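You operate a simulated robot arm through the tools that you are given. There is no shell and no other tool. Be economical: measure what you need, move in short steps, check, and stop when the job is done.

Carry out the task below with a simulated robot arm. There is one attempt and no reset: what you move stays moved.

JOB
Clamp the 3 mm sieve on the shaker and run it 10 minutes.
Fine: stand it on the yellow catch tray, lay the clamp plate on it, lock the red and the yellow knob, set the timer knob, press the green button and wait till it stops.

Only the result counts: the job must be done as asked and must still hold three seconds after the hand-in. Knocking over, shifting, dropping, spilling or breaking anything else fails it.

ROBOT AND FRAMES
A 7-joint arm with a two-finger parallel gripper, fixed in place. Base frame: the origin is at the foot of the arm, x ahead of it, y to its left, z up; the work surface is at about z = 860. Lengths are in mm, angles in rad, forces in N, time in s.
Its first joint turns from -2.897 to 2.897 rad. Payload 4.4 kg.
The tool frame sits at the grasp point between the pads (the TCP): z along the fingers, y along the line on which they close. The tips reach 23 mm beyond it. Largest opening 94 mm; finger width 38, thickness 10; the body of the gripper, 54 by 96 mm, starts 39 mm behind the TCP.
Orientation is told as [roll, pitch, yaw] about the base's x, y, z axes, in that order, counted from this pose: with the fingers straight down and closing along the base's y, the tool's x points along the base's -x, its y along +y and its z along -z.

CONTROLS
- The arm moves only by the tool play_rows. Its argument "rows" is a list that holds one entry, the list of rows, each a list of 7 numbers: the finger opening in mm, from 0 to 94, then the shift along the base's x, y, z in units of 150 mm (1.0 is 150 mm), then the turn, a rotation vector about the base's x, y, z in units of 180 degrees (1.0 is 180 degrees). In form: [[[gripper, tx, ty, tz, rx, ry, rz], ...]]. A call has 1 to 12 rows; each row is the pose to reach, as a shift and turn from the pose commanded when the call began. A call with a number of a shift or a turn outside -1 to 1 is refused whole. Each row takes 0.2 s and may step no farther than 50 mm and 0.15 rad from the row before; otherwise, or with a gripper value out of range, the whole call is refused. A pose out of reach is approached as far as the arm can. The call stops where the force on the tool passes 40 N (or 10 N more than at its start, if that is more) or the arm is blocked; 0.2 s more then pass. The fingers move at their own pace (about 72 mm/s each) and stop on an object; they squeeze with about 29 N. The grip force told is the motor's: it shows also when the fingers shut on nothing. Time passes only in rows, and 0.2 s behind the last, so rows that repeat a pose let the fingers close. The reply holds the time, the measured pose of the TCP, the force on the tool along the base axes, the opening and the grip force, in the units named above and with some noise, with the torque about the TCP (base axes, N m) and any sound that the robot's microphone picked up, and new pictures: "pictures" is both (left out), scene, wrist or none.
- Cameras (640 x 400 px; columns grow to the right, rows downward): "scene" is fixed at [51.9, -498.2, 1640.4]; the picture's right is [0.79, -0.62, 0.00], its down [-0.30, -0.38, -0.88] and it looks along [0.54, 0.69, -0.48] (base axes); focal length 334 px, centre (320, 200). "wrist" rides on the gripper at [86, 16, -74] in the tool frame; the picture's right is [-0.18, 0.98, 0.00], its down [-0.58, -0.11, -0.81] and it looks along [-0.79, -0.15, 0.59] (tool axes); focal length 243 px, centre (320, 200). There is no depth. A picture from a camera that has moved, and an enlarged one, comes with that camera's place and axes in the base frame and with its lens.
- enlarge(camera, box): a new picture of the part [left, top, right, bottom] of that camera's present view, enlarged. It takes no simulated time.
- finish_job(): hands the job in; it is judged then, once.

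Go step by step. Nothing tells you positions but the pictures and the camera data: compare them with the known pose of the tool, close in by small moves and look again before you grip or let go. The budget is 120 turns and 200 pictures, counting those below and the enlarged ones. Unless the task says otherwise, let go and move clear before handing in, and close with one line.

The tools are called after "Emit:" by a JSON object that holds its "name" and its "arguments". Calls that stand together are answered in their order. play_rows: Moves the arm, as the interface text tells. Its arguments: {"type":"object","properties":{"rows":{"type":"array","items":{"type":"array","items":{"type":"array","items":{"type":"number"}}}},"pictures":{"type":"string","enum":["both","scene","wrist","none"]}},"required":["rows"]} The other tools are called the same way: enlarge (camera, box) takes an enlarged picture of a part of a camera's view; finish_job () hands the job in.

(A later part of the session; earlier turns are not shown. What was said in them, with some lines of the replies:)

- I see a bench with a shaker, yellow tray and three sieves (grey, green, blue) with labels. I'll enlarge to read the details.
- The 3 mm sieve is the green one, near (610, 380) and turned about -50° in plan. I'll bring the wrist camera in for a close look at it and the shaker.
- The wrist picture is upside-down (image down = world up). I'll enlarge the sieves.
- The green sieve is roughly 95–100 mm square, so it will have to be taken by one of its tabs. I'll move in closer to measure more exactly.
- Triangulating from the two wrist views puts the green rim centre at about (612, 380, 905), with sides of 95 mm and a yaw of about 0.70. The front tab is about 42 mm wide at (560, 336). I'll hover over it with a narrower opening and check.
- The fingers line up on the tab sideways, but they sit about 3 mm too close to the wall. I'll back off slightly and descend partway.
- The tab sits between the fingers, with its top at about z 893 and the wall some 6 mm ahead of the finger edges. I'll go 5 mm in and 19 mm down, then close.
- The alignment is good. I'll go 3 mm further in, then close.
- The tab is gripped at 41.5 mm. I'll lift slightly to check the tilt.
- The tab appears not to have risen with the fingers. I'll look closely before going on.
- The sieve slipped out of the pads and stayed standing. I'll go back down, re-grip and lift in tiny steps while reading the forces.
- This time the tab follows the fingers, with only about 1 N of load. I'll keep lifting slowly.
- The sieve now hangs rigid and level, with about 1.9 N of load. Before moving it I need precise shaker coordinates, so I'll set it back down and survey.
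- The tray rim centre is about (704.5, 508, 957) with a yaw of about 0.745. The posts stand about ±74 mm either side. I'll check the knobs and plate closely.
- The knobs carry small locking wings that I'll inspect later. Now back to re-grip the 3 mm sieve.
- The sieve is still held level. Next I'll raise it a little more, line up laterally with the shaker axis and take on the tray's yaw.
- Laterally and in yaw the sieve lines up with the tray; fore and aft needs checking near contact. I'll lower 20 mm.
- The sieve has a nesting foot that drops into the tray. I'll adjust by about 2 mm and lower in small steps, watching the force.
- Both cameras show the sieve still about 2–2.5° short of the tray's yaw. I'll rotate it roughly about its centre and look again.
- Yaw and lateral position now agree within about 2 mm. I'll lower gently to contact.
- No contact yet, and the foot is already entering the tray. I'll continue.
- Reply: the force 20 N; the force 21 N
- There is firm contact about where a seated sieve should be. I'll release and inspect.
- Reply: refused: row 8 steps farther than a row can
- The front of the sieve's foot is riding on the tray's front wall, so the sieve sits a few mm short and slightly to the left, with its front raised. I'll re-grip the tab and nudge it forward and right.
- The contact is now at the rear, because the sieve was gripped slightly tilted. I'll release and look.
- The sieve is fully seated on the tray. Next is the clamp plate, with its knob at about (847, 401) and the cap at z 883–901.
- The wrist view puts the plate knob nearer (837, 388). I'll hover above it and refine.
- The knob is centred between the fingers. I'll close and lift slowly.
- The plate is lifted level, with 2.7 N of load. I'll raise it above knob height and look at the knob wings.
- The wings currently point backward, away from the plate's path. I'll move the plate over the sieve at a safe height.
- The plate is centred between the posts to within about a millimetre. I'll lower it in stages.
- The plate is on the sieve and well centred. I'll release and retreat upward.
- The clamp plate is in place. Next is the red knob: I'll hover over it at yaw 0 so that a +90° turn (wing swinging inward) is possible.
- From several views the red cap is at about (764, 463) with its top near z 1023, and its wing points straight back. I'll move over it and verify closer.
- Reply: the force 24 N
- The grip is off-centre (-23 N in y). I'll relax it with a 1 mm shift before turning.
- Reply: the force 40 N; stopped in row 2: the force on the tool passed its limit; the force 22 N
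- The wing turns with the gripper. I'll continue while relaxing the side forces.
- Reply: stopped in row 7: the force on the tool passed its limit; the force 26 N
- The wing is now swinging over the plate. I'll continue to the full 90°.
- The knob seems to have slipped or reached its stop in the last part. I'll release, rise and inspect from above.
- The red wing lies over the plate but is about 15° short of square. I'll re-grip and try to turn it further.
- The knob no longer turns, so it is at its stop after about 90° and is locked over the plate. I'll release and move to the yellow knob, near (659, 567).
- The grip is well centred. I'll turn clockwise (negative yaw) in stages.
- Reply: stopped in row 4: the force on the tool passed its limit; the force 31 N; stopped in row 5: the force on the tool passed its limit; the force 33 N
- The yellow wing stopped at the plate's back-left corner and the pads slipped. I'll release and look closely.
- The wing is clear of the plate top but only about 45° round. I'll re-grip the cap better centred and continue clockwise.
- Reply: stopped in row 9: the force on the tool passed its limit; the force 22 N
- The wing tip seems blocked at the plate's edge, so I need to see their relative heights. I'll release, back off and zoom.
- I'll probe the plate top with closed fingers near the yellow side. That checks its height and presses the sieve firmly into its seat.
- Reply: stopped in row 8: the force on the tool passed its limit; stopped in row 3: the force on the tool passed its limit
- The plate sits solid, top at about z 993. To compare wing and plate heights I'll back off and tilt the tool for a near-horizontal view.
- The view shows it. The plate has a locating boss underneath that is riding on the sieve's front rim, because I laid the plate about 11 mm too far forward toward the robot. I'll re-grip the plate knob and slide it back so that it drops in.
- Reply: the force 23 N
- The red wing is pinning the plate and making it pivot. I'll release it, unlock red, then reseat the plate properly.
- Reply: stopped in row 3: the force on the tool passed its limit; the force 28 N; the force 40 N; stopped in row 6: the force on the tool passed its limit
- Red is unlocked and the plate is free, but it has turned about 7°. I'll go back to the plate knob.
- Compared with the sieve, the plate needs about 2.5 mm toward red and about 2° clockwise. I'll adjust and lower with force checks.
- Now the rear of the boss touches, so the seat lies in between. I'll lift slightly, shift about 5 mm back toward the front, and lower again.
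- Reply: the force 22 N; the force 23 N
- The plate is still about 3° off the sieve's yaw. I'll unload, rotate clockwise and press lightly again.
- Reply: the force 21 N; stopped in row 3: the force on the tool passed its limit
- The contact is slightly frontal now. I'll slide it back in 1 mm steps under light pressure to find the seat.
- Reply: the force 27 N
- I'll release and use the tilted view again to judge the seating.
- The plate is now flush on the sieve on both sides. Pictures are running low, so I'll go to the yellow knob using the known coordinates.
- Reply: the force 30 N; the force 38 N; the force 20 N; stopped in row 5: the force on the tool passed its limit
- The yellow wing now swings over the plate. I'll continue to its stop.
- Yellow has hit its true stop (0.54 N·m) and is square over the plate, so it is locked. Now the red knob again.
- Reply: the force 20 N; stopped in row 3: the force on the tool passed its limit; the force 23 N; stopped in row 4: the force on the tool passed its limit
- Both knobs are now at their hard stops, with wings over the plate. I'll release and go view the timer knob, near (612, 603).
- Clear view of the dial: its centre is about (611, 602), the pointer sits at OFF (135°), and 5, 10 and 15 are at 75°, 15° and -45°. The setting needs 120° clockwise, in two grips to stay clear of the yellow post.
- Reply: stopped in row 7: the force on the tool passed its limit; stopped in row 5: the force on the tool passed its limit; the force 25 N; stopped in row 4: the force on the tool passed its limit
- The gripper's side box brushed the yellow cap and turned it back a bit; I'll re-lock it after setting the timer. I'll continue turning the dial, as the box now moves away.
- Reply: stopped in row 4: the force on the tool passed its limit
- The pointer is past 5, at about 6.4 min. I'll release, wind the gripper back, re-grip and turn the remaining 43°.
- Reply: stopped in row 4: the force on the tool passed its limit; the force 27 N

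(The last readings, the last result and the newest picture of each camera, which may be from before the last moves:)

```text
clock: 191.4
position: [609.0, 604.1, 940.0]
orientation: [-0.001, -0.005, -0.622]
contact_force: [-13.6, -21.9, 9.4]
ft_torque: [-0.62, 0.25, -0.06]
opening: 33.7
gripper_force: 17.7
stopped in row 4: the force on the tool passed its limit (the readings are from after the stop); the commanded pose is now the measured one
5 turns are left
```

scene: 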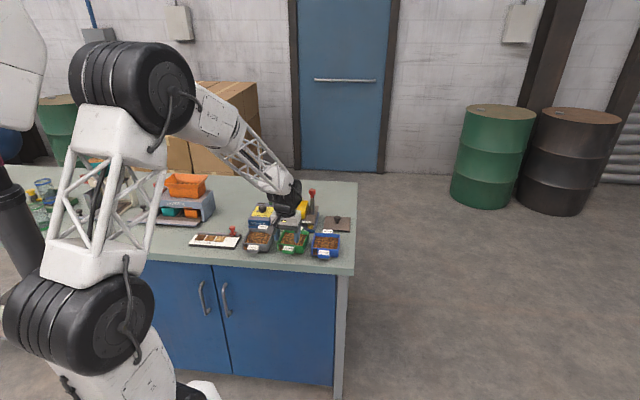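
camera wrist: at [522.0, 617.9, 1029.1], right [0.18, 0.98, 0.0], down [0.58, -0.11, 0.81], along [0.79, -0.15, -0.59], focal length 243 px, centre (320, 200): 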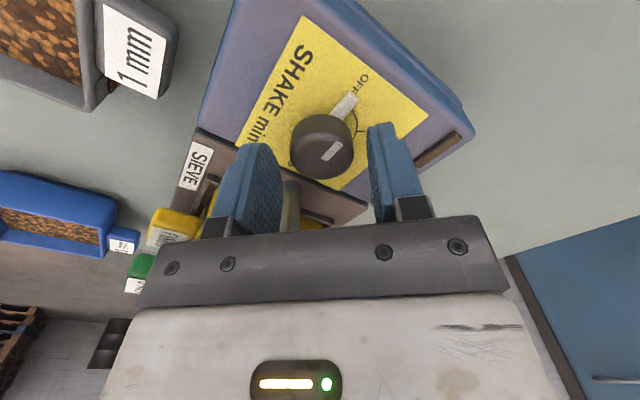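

Few turns remain, so I'll chain calls. First I relax the grip, turn the dial the remaining 43° in three pieces, and check.

Emit:
{"name": "play_rows", "arguments": {"rows": [[[18, -0.004, -0.007, 0.003, 0, 0, 0], [18, -0.004, -0.007, 0.003, 0, 0, 0]]], "pictures": "none"}}

Emit:
{"name": "play_rows", "arguments": {"rows": [[[18, 0, 0, 0, 0, 0, -0.02], [18, 0, 0, 0, 0, 0, -0.04], [18, 0, 0, 0, 0, 0, -0.06], [18, 0, 0, 0, 0, 0, -0.08], [18, 0, 0, 0, 0, 0, -0.08]]], "pictures": "none"}}

Emit:
{"name": "play_rows", "arguments": {"rows": [[[18, 0, 0, 0, 0, 0, -0.02], [18, 0, 0, 0, 0, 0, -0.04], [18, 0, 0, 0, 0, 0, -0.06], [18, 0, 0, 0, 0, 0, -0.08], [18, 0, 0, 0, 0, 0, -0.08]]], "pictures": "none"}}

Emit:
{"name": "play_rows", "arguments": {"rows": [[[18, 0, 0, 0, 0, 0, -0.02], [18, 0, 0, 0, 0, 0, -0.04], [18, 0, 0, 0, 0, 0, -0.06], [18, 0, 0, 0, 0, 0, -0.0787], [18, 0, 0, 0, 0, 0, -0.0787]]], "pictures": "none"}}

Emit:
{"name": "enlarge", "arguments": {"camera": "wrist", "box": [220, 60, 440, 220]}}

Emit:
{"name": "enlarge", "arguments": {"camera": "scene", "box": [258, 180, 312, 216]}}

```text
clock: 192.0
position: [609.4, 603.7, 940.8]
orientation: [0.001, -0.005, -0.62]
contact_force: [-1.2, -0.7, -4.0]
ft_torque: [0.04, -0.1, -0.02]
opening: 33.5
gripper_force: 44.6
```

```text
clock: 192.9
position: [608.7, 605.3, 940.8]
orientation: [0.001, -0.004, -0.849]
contact_force: [9.3, 13.0, -9.9]
ft_torque: [-0.45, -0.89, 0.25]
opening: 33.6
gripper_force: 44.7
stopped in row 4: the force on the tool passed its limit (the readings are from after the stop); the commanded pose is now the measured one
```

```text
clock: 193.6
position: [607.4, 605.8, 941.1]
orientation: [0.003, -0.004, -0.967]
contact_force: [7.9, 11.8, -7.8]
ft_torque: [0.16, -0.23, 0.03]
opening: 33.3
gripper_force: 45.4
stopped in row 3: the force on the tool passed its limit (the readings are from after the stop); the commanded pose is now the measured one
```

```text
clock: 194.3
position: [609.4, 606.3, 940.4]
orientation: [0.003, -0.002, -1.124]
contact_force: [9.1, 8.1, -9.7]
ft_torque: [0.27, -0.27, 0.06]
opening: 33.3
gripper_force: 45.1
stopped in row 3: the force on the tool passed its limit (the readings are from after the stop); the commanded pose is now the measured one
```

```text
2.50 times, centred on (330, 140) of wrist
camera zoom: at [585.7, 690.3, 1015.1], right [0.97, 0.26, 0.01], down [0.15, -0.57, 0.81], along [0.21, -0.78, -0.59], focal length 606 px, centre (295, 350)
```

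zoom: 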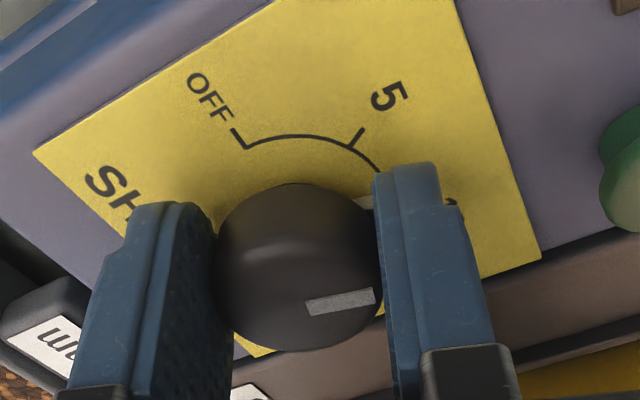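

```text
11.11 times, centred on (285, 198) of scene
camera zoom: at [51.9, -498.2, 1640.4], right [0.79, -0.62, 0.0], down [-0.3, -0.38, -0.88], along [0.54, 0.69, -0.48], focal length 3714 px, centre (709, 222)
4 turns are left
```

zoom: 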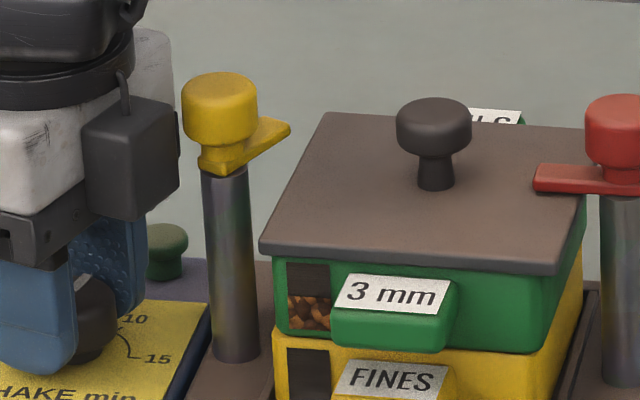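

The dial is about 11–13° short of 10. I'll finish it, release, check the dial from above, then sweep the yellow wing back to its stop with closed fingertips.

Emit:
{"name": "play_rows", "arguments": {"rows": [[[18, 0.003, 0.003, -0.002, 0, 0, 0], [18, 0.003, 0.003, -0.002, 0, 0, -0.018], [18, 0.003, 0.003, -0.002, 0, 0, -0.036], [18, 0.003, 0.003, -0.002, 0, 0, -0.036]]], "pictures": "none"}}

Emit:
{"name": "play_rows", "arguments": {"rows": [[[18, 0.003, 0.003, -0.001, 0, 0, 0], [18, 0.003, 0.003, -0.001, 0, 0, -0.018], [18, 0.003, 0.003, -0.001, 0, 0, -0.036], [18, 0.003, 0.003, -0.001, 0, 0, -0.036]]], "pictures": "none"}}

Emit:
{"name": "play_rows", "arguments": {"rows": [[[35, 0, 0, 0, 0, 0, 0], [48, 0, 0, 0, 0, 0, 0], [48, 0, 0, 0, 0, 0, 0], [48, 0, 0, 0.2, 0, 0, 0], [48, 0, 0, 0.45, 0, 0, 0], [48, 0, 0, 0.7, 0, 0, 0], [48, 0, 0, 0.9, 0, 0, 0], [48, 0, 0, 0.9, 0, 0, 0]]], "pictures": "none"}}

Emit:
{"name": "enlarge", "arguments": {"camera": "wrist", "box": [220, 0, 440, 160]}}

Emit:
{"name": "play_rows", "arguments": {"rows": [[[0, 0, 0, 0.15, 0, 0, 0.04], [0, 0.15, -0.04, 0.2, 0, 0, 0.08], [0, 0.4, -0.1, 0.2, 0, 0, 0.12], [0, 0.6, -0.16, 0.2, 0, 0, 0.16], [0, 0.733, -0.19, 0.2, 0, 0, 0.181], [0, 0.733, -0.19, 0.2, 0, 0, 0.181]]], "pictures": "none"}}

Emit:
{"name": "play_rows", "arguments": {"rows": [[[0, 0, 0, -0.2, 0, 0, 0], [0, 0, 0, -0.4, 0, 0, 0], [0, 0, 0, -0.6, 0, 0, 0], [0, -0.02, -0.02, -0.6, 0, 0, 0], [0, -0.04, -0.04, -0.6, 0, 0, 0], [0, -0.06, -0.06, -0.6, 0, 0, 0], [0, -0.08, -0.08, -0.6, 0, 0, 0], [0, -0.1, -0.1, -0.6, 0, 0, 0], [0, -0.12, -0.12, -0.6, 0, 0, 0], [0, -0.14, -0.14, -0.6, 0, 0, 0], [0, -0.155, -0.155, -0.6, 0, 0, 0]]], "pictures": "none"}}

Emit:
{"name": "enlarge", "arguments": {"camera": "scene", "box": [258, 180, 318, 216]}}

```text
clock: 195.3
position: [608.2, 605.5, 940.6]
orientation: [0.004, -0.007, -1.237]
contact_force: [12.6, -4.8, -2.8]
ft_torque: [-0.15, -0.22, 0.06]
opening: 33.3
gripper_force: 44.9
```

```text
clock: 196.3
position: [609.6, 605.4, 940.4]
orientation: [0.002, -0.004, -1.35]
contact_force: [16.7, -15.5, 2.0]
ft_torque: [-0.64, -0.36, -0.02]
opening: 33.4
gripper_force: 45.6
```

```text
clock: 198.1
position: [609.5, 605.8, 1076.8]
orientation: [0.002, -0.006, -1.351]
contact_force: [0.6, -0.2, 0.8]
ft_torque: [0.01, 0.02, 0.04]
opening: 47.8
gripper_force: 0.0
```

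```text
2.50 times, centred on (330, 80) of wrist
camera zoom: at [606.4, 693.2, 1150.3], right [1.0, 0.04, 0.0], down [0.02, -0.59, 0.81], along [0.03, -0.81, -0.59], focal length 606 px, centre (295, 500)
```

zoom: 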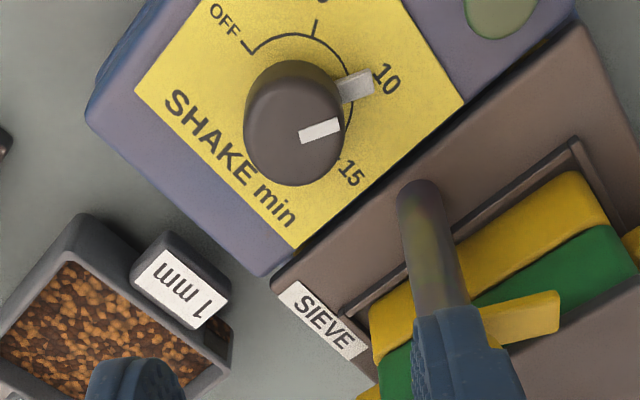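

```text
clock: 199.5
position: [719.1, 577.6, 1106.4]
orientation: [0.004, -0.005, -0.781]
contact_force: [0.3, 0.1, -0.4]
ft_torque: [0.03, 0.0, 0.02]
opening: 0.0
gripper_force: 29.8
```

```text
clock: 201.0
position: [712.3, 567.9, 1014.2]
orientation: [0.007, -0.005, -0.782]
contact_force: [16.0, 2.5, -5.3]
ft_torque: [0.04, -0.37, -0.11]
opening: 0.0
gripper_force: 29.1
stopped in row 7: the force on the tool passed its limit (the readings are from after the stop); the commanded pose is now the measured one
```

```text
10.67 times, centred on (288, 198) of scene
camera zoom: at [51.9, -498.2, 1640.4], right [0.79, -0.62, 0.0], down [-0.3, -0.38, -0.88], along [0.54, 0.69, -0.48], focal length 3565 px, centre (661, 221)
3 turns are left
```

zoom: 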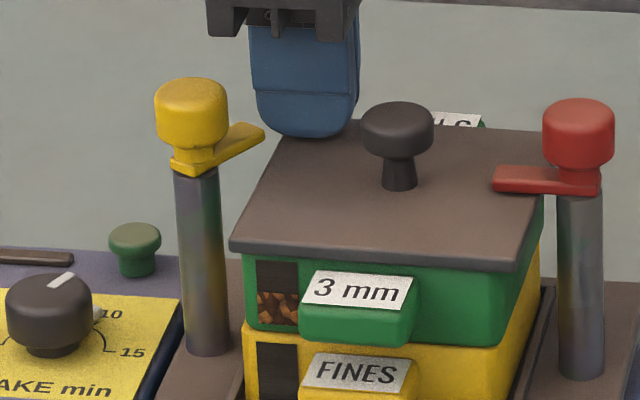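

The dial now points at 10. The sweep only met the plate's rear edge, so I'll re-lock yellow with the proven grip-and-turn, then hover above the green button (about (667, 638), top z about 930).

Emit:
{"name": "play_rows", "arguments": {"rows": [[[0, 0.05, 0.05, 0.12, 0, 0, 0], [0, 0.05, 0.05, 0.35, 0, 0, 0.03], [55, 0, 0.03, 0.55, 0, 0, 0.06], [55, -0.2, 0.007, 0.55, 0, 0, 0.1], [55, -0.347, 0.007, 0.55, 0, 0, 0.14], [55, -0.347, 0.007, 0.51, 0, 0, 0.18], [55, -0.347, 0.007, 0.51, 0, 0, 0.22], [55, -0.347, 0.007, 0.51, 0, 0, 0.249], [55, -0.347, 0.007, 0.51, 0, 0, 0.249]]], "pictures": "none"}}

Emit:
{"name": "play_rows", "arguments": {"rows": [[[55, 0, 0, -0.2, 0, 0, 0], [55, 0, 0, -0.35, 0, 0, 0], [55, 0, 0, -0.415, 0, 0, 0], [55, 0, 0, -0.415, 0, 0, 0], [40, 0, 0, -0.415, 0, 0, 0], [25, 0, 0, -0.415, 0, 0, 0], [15, 0, 0, -0.415, 0, 0, 0], [15, 0, 0, -0.415, 0, 0, 0]]], "pictures": "none"}}

Emit:
{"name": "play_rows", "arguments": {"rows": [[[15, 0, 0, 0, 0, 0, -0.02], [15, 0, 0, 0, 0, 0, -0.04], [15, 0, 0, 0, 0, 0, -0.06], [15, 0, 0, 0, 0, 0, -0.06]]], "pictures": "none"}}

Emit:
{"name": "play_rows", "arguments": {"rows": [[[15, 0, 0, 0, 0, 0, -0.02], [15, 0, 0, 0, 0, 0, -0.04], [15, 0, 0, 0, 0, 0, -0.06], [15, 0, 0, 0, 0, 0, -0.06]]], "pictures": "none"}}

Emit:
{"name": "play_rows", "arguments": {"rows": [[[15, 0, 0, 0, 0, 0, -0.02], [15, 0, 0, 0, 0, 0, -0.04], [15, 0, 0, 0, 0, 0, -0.06], [15, 0, 0, 0, 0, 0, -0.06]]], "pictures": "none"}}

Emit:
{"name": "play_rows", "arguments": {"rows": [[[15, 0, 0, 0, 0, 0, -0.02], [15, 0, 0, 0, 0, 0, -0.04], [15, 0, 0, 0, 0, 0, -0.06], [15, 0, 0, 0, 0, 0, -0.06]]], "pictures": "none"}}

Emit:
{"name": "play_rows", "arguments": {"rows": [[[15, 0, 0, 0, 0, 0, -0.02], [15, 0, 0, 0, 0, 0, -0.04], [15, 0, 0, 0, 0, 0, -0.06], [15, 0, 0, 0, 0, 0, -0.06]]], "pictures": "none"}}

Emit:
{"name": "play_rows", "arguments": {"rows": [[[15, 0, 0, 0, 0, 0, -0.02], [15, 0, 0, 0, 0, 0, -0.04], [15, 0, 0, 0, 0, 0, -0.06], [15, 0, 0, 0, 0, 0, -0.06]]], "pictures": "none"}}

Emit:
{"name": "play_rows", "arguments": {"rows": [[[35, 0, 0, 0, 0, 0, 0], [55, 0, 0, 0, 0, 0, 0], [55, 0, 0, 0, 0, 0, 0], [55, 0, 0, 0.2, 0, 0, 0], [55, 0, 0, 0.45, 0, 0, 0.04], [30, 0, 0.15, 0.5, 0, 0, 0.08], [0, 0.047, 0.4, 0.5, 0, 0, 0.12], [0, 0.047, 0.465, 0.5, 0, 0, 0.16], [0, 0.047, 0.465, 0.5, 0, 0, 0.2], [0, 0.047, 0.465, 0.5, 0, 0, 0.24], [0, 0.047, 0.465, 0.5, 0, 0, 0.28]]], "pictures": "none"}}

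Emit:
{"name": "enlarge", "arguments": {"camera": "scene", "box": [258, 180, 318, 216]}}

Emit:
{"name": "enlarge", "arguments": {"camera": "wrist", "box": [220, 0, 440, 160]}}

```text
clock: 203.0
position: [659.9, 569.0, 1091.0]
orientation: [0.006, -0.006, 0.001]
contact_force: [-0.7, 0.0, 0.1]
ft_torque: [-0.03, -0.01, -0.01]
opening: 54.8
gripper_force: 0.1
```

```text
clock: 204.8
position: [659.2, 568.6, 1029.4]
orientation: [0.008, -0.006, 0.0]
contact_force: [1.8, 12.9, -4.0]
ft_torque: [0.31, -0.13, 0.03]
opening: 27.6
gripper_force: 44.9
```

```text
clock: 205.8
position: [659.8, 568.4, 1028.7]
orientation: [0.008, -0.005, -0.192]
contact_force: [-19.4, -4.0, 2.5]
ft_torque: [0.01, 0.92, 0.0]
opening: 27.2
gripper_force: 44.8
```

```text
clock: 206.8
position: [659.1, 568.9, 1029.0]
orientation: [0.005, -0.006, -0.379]
contact_force: [-22.8, -2.2, -4.3]
ft_torque: [-0.14, 0.3, -0.03]
opening: 27.4
gripper_force: 45.2
```

```text
clock: 207.8
position: [660.2, 570.7, 1029.2]
orientation: [0.006, -0.006, -0.567]
contact_force: [-22.9, 4.6, -1.6]
ft_torque: [0.03, 0.39, -0.01]
opening: 27.6
gripper_force: 44.9
```

```text
clock: 208.8
position: [660.3, 569.3, 1028.5]
orientation: [0.009, -0.006, -0.756]
contact_force: [-11.1, 28.3, -8.4]
ft_torque: [0.36, 0.05, 0.02]
opening: 27.5
gripper_force: 44.9
```

```text
clock: 209.8
position: [660.7, 570.0, 1029.6]
orientation: [0.006, -0.005, -0.944]
contact_force: [6.0, 24.0, -14.8]
ft_torque: [0.49, -0.06, 0.04]
opening: 27.2
gripper_force: 45.3
```

```text
clock: 210.4
position: [662.1, 568.6, 1029.6]
orientation: [0.009, -0.005, -1.073]
contact_force: [8.7, 8.2, -6.2]
ft_torque: [0.47, -0.27, 0.37]
opening: 27.5
gripper_force: 45.3
stopped in row 3: the force on the tool passed its limit (the readings are from after the stop); the commanded pose is now the measured one
```

```text
clock: 212.8
position: [668.0, 638.4, 1104.3]
orientation: [0.009, -0.005, -0.191]
contact_force: [0.0, -1.1, 0.6]
ft_torque: [-0.01, 0.0, -0.03]
opening: 0.2
gripper_force: 28.9
```

```text
10.67 times, centred on (288, 198) of scene
camera zoom: at [51.9, -498.2, 1640.4], right [0.79, -0.62, 0.0], down [-0.3, -0.38, -0.88], along [0.54, 0.69, -0.48], focal length 3565 px, centre (661, 221)
```

zoom: 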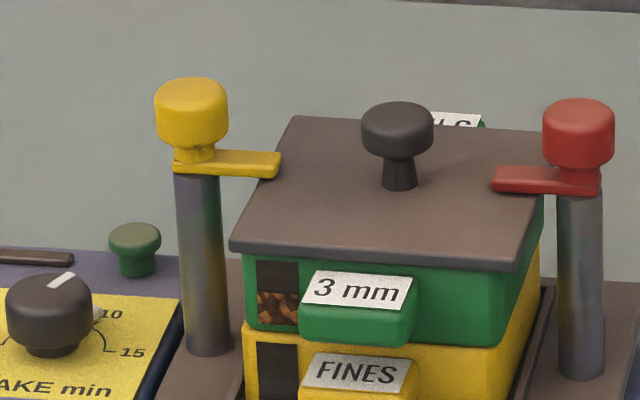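

```text
2.50 times, centred on (330, 80) of wrist
camera zoom: at [585.3, 669.3, 1179.0], right [0.37, 0.93, 0.01], down [0.54, -0.22, 0.81], along [0.75, -0.29, -0.59], focal length 606 px, centre (295, 500)
2 turns are left
```

zoom: 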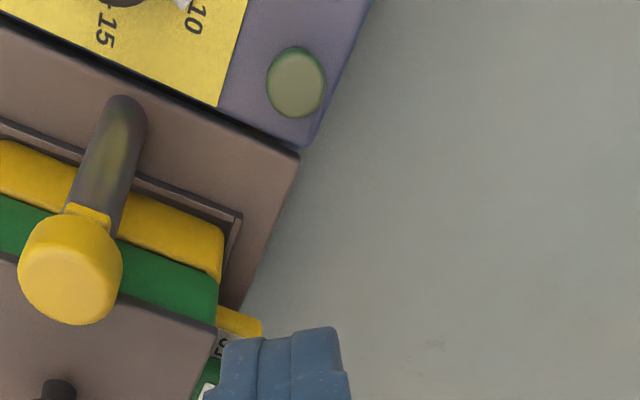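

Both knobs are locked at their stops, the dial is on 10, and the fingers are above the green button. I'll orient clear of the yellow post, press, lift, and wait for the run to end.

Emit:
{"name": "play_rows", "arguments": {"rows": [[[0, 0, 0, 0, 0, 0, 0.045], [0, 0, 0, 0, 0, 0, 0.09], [0, 0, 0, 0, 0, 0, 0.135], [0, 0, 0, 0, 0, 0, 0.18], [0, 0, 0, 0, 0, 0, 0.225], [0, 0, 0, 0, 0, 0, 0.27], [0, -0.003, 0.005, 0, 0, 0, 0.309], [0, -0.003, 0.005, 0, 0, 0, 0.309]]], "pictures": "none"}}

Emit:
{"name": "play_rows", "arguments": {"rows": [[[0, 0, 0, -0.25, 0, 0, 0], [0, 0, 0, -0.5, 0, 0, 0], [0, 0, 0, -0.75, 0, 0, 0], [0, 0, 0, -0.9, 0, 0, 0], [0, 0, 0, -0.96, 0, 0, 0], [0, 0, 0, -0.96, 0, 0, 0]]], "pictures": "none"}}

Emit:
{"name": "play_rows", "arguments": {"rows": [[[0, 0, 0, -0.013, 0, 0, 0], [0, 0, 0, -0.026, 0, 0, 0], [0, 0, 0, -0.039, 0, 0, 0], [0, 0, 0, -0.052, 0, 0, 0], [0, 0, 0, -0.065, 0, 0, 0], [0, 0, 0, -0.078, 0, 0, 0], [0, 0, 0, -0.091, 0, 0, 0], [0, 0, 0, -0.104, 0, 0, 0], [0, 0, 0, -0.117, 0, 0, 0], [0, 0, 0, -0.13, 0, 0, 0], [0, 0, 0, -0.143, 0, 0, 0], [0, 0, 0, -0.156, 0, 0, 0]]], "pictures": "none"}}

Emit:
{"name": "play_rows", "arguments": {"rows": [[[0, 0, 0, 0.1, 0, 0, 0], [0, 0, 0, 0.35, 0, 0, 0], [0, 0, 0, 0.65, 0, 0, 0], [0, 0, 0, 0.95, 0, 0, 0], [0, 0, 0, 1, 0, 0, 0]]], "pictures": "none"}}

Emit:
{"name": "enlarge", "arguments": {"camera": "scene", "box": [250, 180, 320, 222]}}

Emit:
{"name": "play_rows", "arguments": {"rows": [[[0, 0, 0, 0, 0, 0, 0], [0, 0, 0, 0, 0, 0, 0], [0, 0, 0, 0, 0, 0, 0], [0, 0, 0, 0, 0, 0, 0], [0, 0, 0, 0, 0, 0, 0], [0, 0, 0, 0, 0, 0, 0], [0, 0, 0, 0, 0, 0, 0], [0, 0, 0, 0, 0, 0, 0], [0, 0, 0, 0, 0, 0, 0], [0, 0, 0, 0, 0, 0, 0], [0, 0, 0, 0, 0, 0, 0], [0, 0, 0, 0, 0, 0, 0]]], "pictures": "none"}}

Emit:
{"name": "play_rows", "arguments": {"rows": [[[0, 0, 0, 0, 0, 0, 0], [0, 0, 0, 0, 0, 0, 0], [0, 0, 0, 0, 0, 0, 0], [0, 0, 0, 0, 0, 0, 0], [0, 0, 0, 0, 0, 0, 0], [0, 0, 0, 0, 0, 0, 0], [0, 0, 0, 0, 0, 0, 0], [0, 0, 0, 0, 0, 0, 0], [0, 0, 0, 0, 0, 0, 0], [0, 0, 0, 0, 0, 0, 0], [0, 0, 0, 0, 0, 0, 0], [0, 0, 0, 0, 0, 0, 0]]], "pictures": "none"}}

Emit:
{"name": "play_rows", "arguments": {"rows": [[[0, 0, 0, 0, 0, 0, 0], [0, 0, 0, 0, 0, 0, 0], [0, 0, 0, 0, 0, 0, 0], [0, 0, 0, 0, 0, 0, 0], [0, 0, 0, 0, 0, 0, 0], [0, 0, 0, 0, 0, 0, 0], [0, 0, 0, 0, 0, 0, 0], [0, 0, 0, 0, 0, 0, 0], [0, 0, 0, 0, 0, 0, 0], [0, 0, 0, 0, 0, 0, 0], [0, 0, 0, 0, 0, 0, 0], [0, 0, 0, 0, 0, 0, 0]]], "pictures": "none"}}

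Emit:
{"name": "play_rows", "arguments": {"rows": [[[0, 0, 0, 0, 0, 0, 0], [0, 0, 0, 0, 0, 0, 0], [0, 0, 0, 0, 0, 0, 0], [0, 0, 0, 0, 0, 0, 0], [0, 0, 0, 0, 0, 0, 0], [0, 0, 0, 0, 0, 0, 0], [0, 0, 0, 0, 0, 0, 0], [0, 0, 0, 0, 0, 0, 0], [0, 0, 0, 0, 0, 0, 0], [0, 0, 0, 0, 0, 0, 0], [0, 0, 0, 0, 0, 0, 0], [0, 0, 0, 0, 0, 0, 0]]], "pictures": "none"}}

Emit:
{"name": "play_rows", "arguments": {"rows": [[[0, 0, 0, 0, 0, 0, 0], [0, 0, 0, 0, 0, 0, 0], [0, 0, 0, 0, 0, 0, 0], [0, 0, 0, 0, 0, 0, 0], [0, 0, 0, 0, 0, 0, 0], [0, 0, 0, 0, 0, 0, 0], [0, 0, 0, 0, 0, 0, 0], [0, 0, 0, 0, 0, 0, 0], [0, 0, 0, 0, 0, 0, 0], [0, 0, 0, 0, 0, 0, 0], [0, 0, 0, 0, 0, 0, 0], [0, 0, 0, 0, 0, 0, 0]]], "pictures": "none"}}

Emit:
{"name": "play_rows", "arguments": {"rows": [[[0, 0, 0, 0, 0, 0, 0], [0, 0, 0, 0, 0, 0, 0], [0, 0, 0, 0, 0, 0, 0], [0, 0, 0, 0, 0, 0, 0], [0, 0, 0, 0, 0, 0, 0], [0, 0, 0, 0, 0, 0, 0], [0, 0, 0, 0, 0, 0, 0], [0, 0, 0, 0, 0, 0, 0], [0, 0, 0, 0, 0, 0, 0], [0, 0, 0, 0, 0, 0, 0], [0, 0, 0, 0, 0, 0, 0], [0, 0, 0, 0, 0, 0, 0]]], "pictures": "none"}}

Emit:
{"name": "play_rows", "arguments": {"rows": [[[0, 0, 0, 0, 0, 0, 0], [0, 0, 0, 0, 0, 0, 0], [0, 0, 0, 0, 0, 0, 0], [0, 0, 0, 0, 0, 0, 0], [0, 0, 0, 0, 0, 0, 0], [0, 0, 0, 0, 0, 0, 0], [0, 0, 0, 0, 0, 0, 0], [0, 0, 0, 0, 0, 0, 0], [0, 0, 0, 0, 0, 0, 0], [0, 0, 0, 0, 0, 0, 0], [0, 0, 0, 0, 0, 0, 0], [0, 0, 0, 0, 0, 0, 0]]], "pictures": "none"}}

Emit:
{"name": "play_rows", "arguments": {"rows": [[[0, 0, 0, 0, 0, 0, 0], [0, 0, 0, 0, 0, 0, 0], [0, 0, 0, 0, 0, 0, 0], [0, 0, 0, 0, 0, 0, 0], [0, 0, 0, 0, 0, 0, 0], [0, 0, 0, 0, 0, 0, 0], [0, 0, 0, 0, 0, 0, 0], [0, 0, 0, 0, 0, 0, 0], [0, 0, 0, 0, 0, 0, 0], [0, 0, 0, 0, 0, 0, 0], [0, 0, 0, 0, 0, 0, 0], [0, 0, 0, 0, 0, 0, 0]]], "pictures": "none"}}

Emit:
{"name": "enlarge", "arguments": {"camera": "scene", "box": [250, 180, 320, 222]}}

```text
clock: 214.6
position: [667.9, 638.3, 1104.6]
orientation: [0.01, -0.006, 0.779]
contact_force: [0.6, -0.1, 0.7]
ft_torque: [0.01, 0.04, 0.01]
opening: 0.0
gripper_force: 29.5
```

```text
clock: 216.0
position: [666.6, 638.5, 961.4]
orientation: [0.009, -0.007, 0.777]
contact_force: [0.2, 0.1, -0.5]
ft_torque: [-0.01, 0.0, -0.04]
opening: 0.1
gripper_force: 29.0
```

```text
clock: 218.7
position: [669.2, 641.2, 943.4]
orientation: [0.009, -0.011, 0.777]
contact_force: [4.4, 3.0, 21.2]
ft_torque: [-0.01, -0.04, -0.02]
opening: 0.1
gripper_force: 29.1
heard: click
stopped in row 12: the force on the tool passed its limit (the readings are from after the stop); the commanded pose is now the measured one
```

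```text
clock: 219.9
position: [667.2, 641.2, 1089.4]
orientation: [0.01, -0.009, 0.777]
contact_force: [-0.5, 0.0, -0.2]
ft_torque: [0.01, 0.01, 0.02]
opening: 0.3
gripper_force: 29.1
```

```text
9.14 times, centred on (285, 201) of scene
camera zoom: at [51.9, -498.2, 1640.4], right [0.79, -0.62, 0.0], down [-0.3, -0.38, -0.88], along [0.54, 0.69, -0.48], focal length 3056 px, centre (640, 191)
```

zoom: 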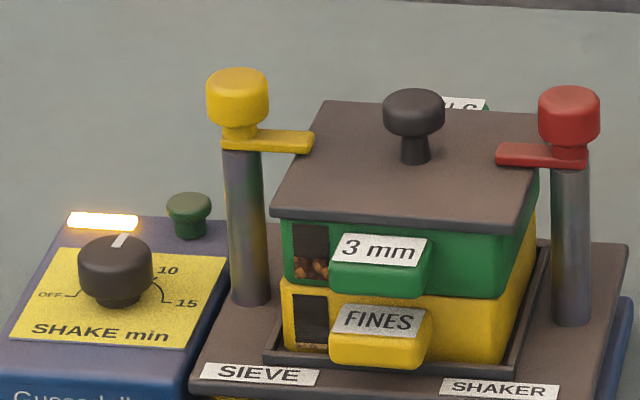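

```text
clock: 222.5
position: [668.1, 641.2, 1089.8]
orientation: [0.008, -0.01, 0.776]
contact_force: [0.2, 0.1, 0.7]
ft_torque: [-0.02, 0.0, -0.03]
opening: 0.0
gripper_force: 28.9
```

```text
clock: 225.1
position: [667.7, 642.2, 1090.1]
orientation: [0.008, -0.01, 0.778]
contact_force: [0.1, -0.3, 0.6]
ft_torque: [-0.01, 0.03, 0.01]
opening: 0.0
gripper_force: 29.2
```

```text
clock: 227.7
position: [668.1, 641.6, 1091.2]
orientation: [0.01, -0.008, 0.777]
contact_force: [0.1, 0.0, -0.1]
ft_torque: [0.01, -0.01, 0.01]
opening: 0.0
gripper_force: 29.0
```

```text
clock: 230.3
position: [666.5, 640.1, 1089.5]
orientation: [0.009, -0.009, 0.778]
contact_force: [-0.6, -0.8, 0.6]
ft_torque: [0.0, -0.01, 0.01]
opening: 0.0
gripper_force: 28.8
```

```text
clock: 232.9
position: [667.5, 640.2, 1090.0]
orientation: [0.009, -0.008, 0.776]
contact_force: [-0.3, 0.5, 0.8]
ft_torque: [0.01, -0.01, -0.03]
opening: 0.2
gripper_force: 28.7
```

```text
clock: 235.5
position: [667.4, 640.8, 1090.7]
orientation: [0.009, -0.008, 0.777]
contact_force: [0.3, 0.1, -0.2]
ft_torque: [-0.01, -0.02, -0.01]
opening: 0.3
gripper_force: 28.9
```

```text
clock: 238.1
position: [667.5, 641.3, 1089.9]
orientation: [0.01, -0.01, 0.777]
contact_force: [0.6, 0.1, -0.9]
ft_torque: [0.0, -0.01, -0.01]
opening: 0.0
gripper_force: 28.8
```

```text
clock: 240.7
position: [667.4, 641.3, 1088.8]
orientation: [0.009, -0.009, 0.774]
contact_force: [0.2, 0.1, -0.1]
ft_torque: [-0.02, -0.01, 0.0]
opening: 0.2
gripper_force: 28.5
```

```text
9.14 times, centred on (285, 201) of scene
camera zoom: at [51.9, -498.2, 1640.4], right [0.79, -0.62, 0.0], down [-0.3, -0.38, -0.88], along [0.54, 0.69, -0.48], focal length 3056 px, centre (640, 191)
1 turns are left
```

zoom: 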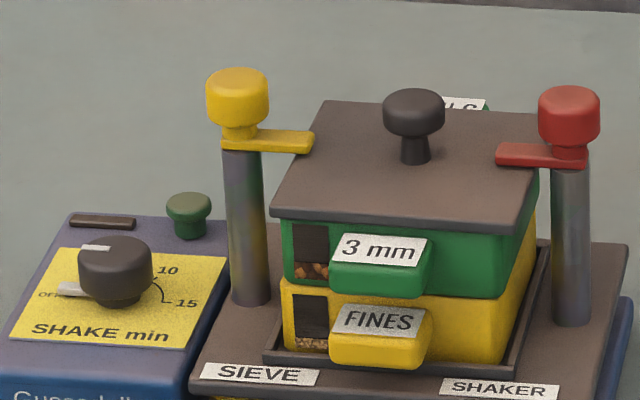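

The lamp lit, and the run has since ended: the lamp is off, the timer is back at OFF, and fines are visible in the yellow tray. The sieve is still clamped with both knobs locked and the arm is clear, so I'm handing in.

Emit:
{"name": "finish_job", "arguments": {}}

```text
The job is handed in.
```

I ran the 3 mm sieve on the shaker: it is clamped on the yellow tray with both knobs locked, and the shaker has stopped. I set the timer by eye and the pointer may have been a few degrees short of 10, so the run could have been slightly under 10 minutes.
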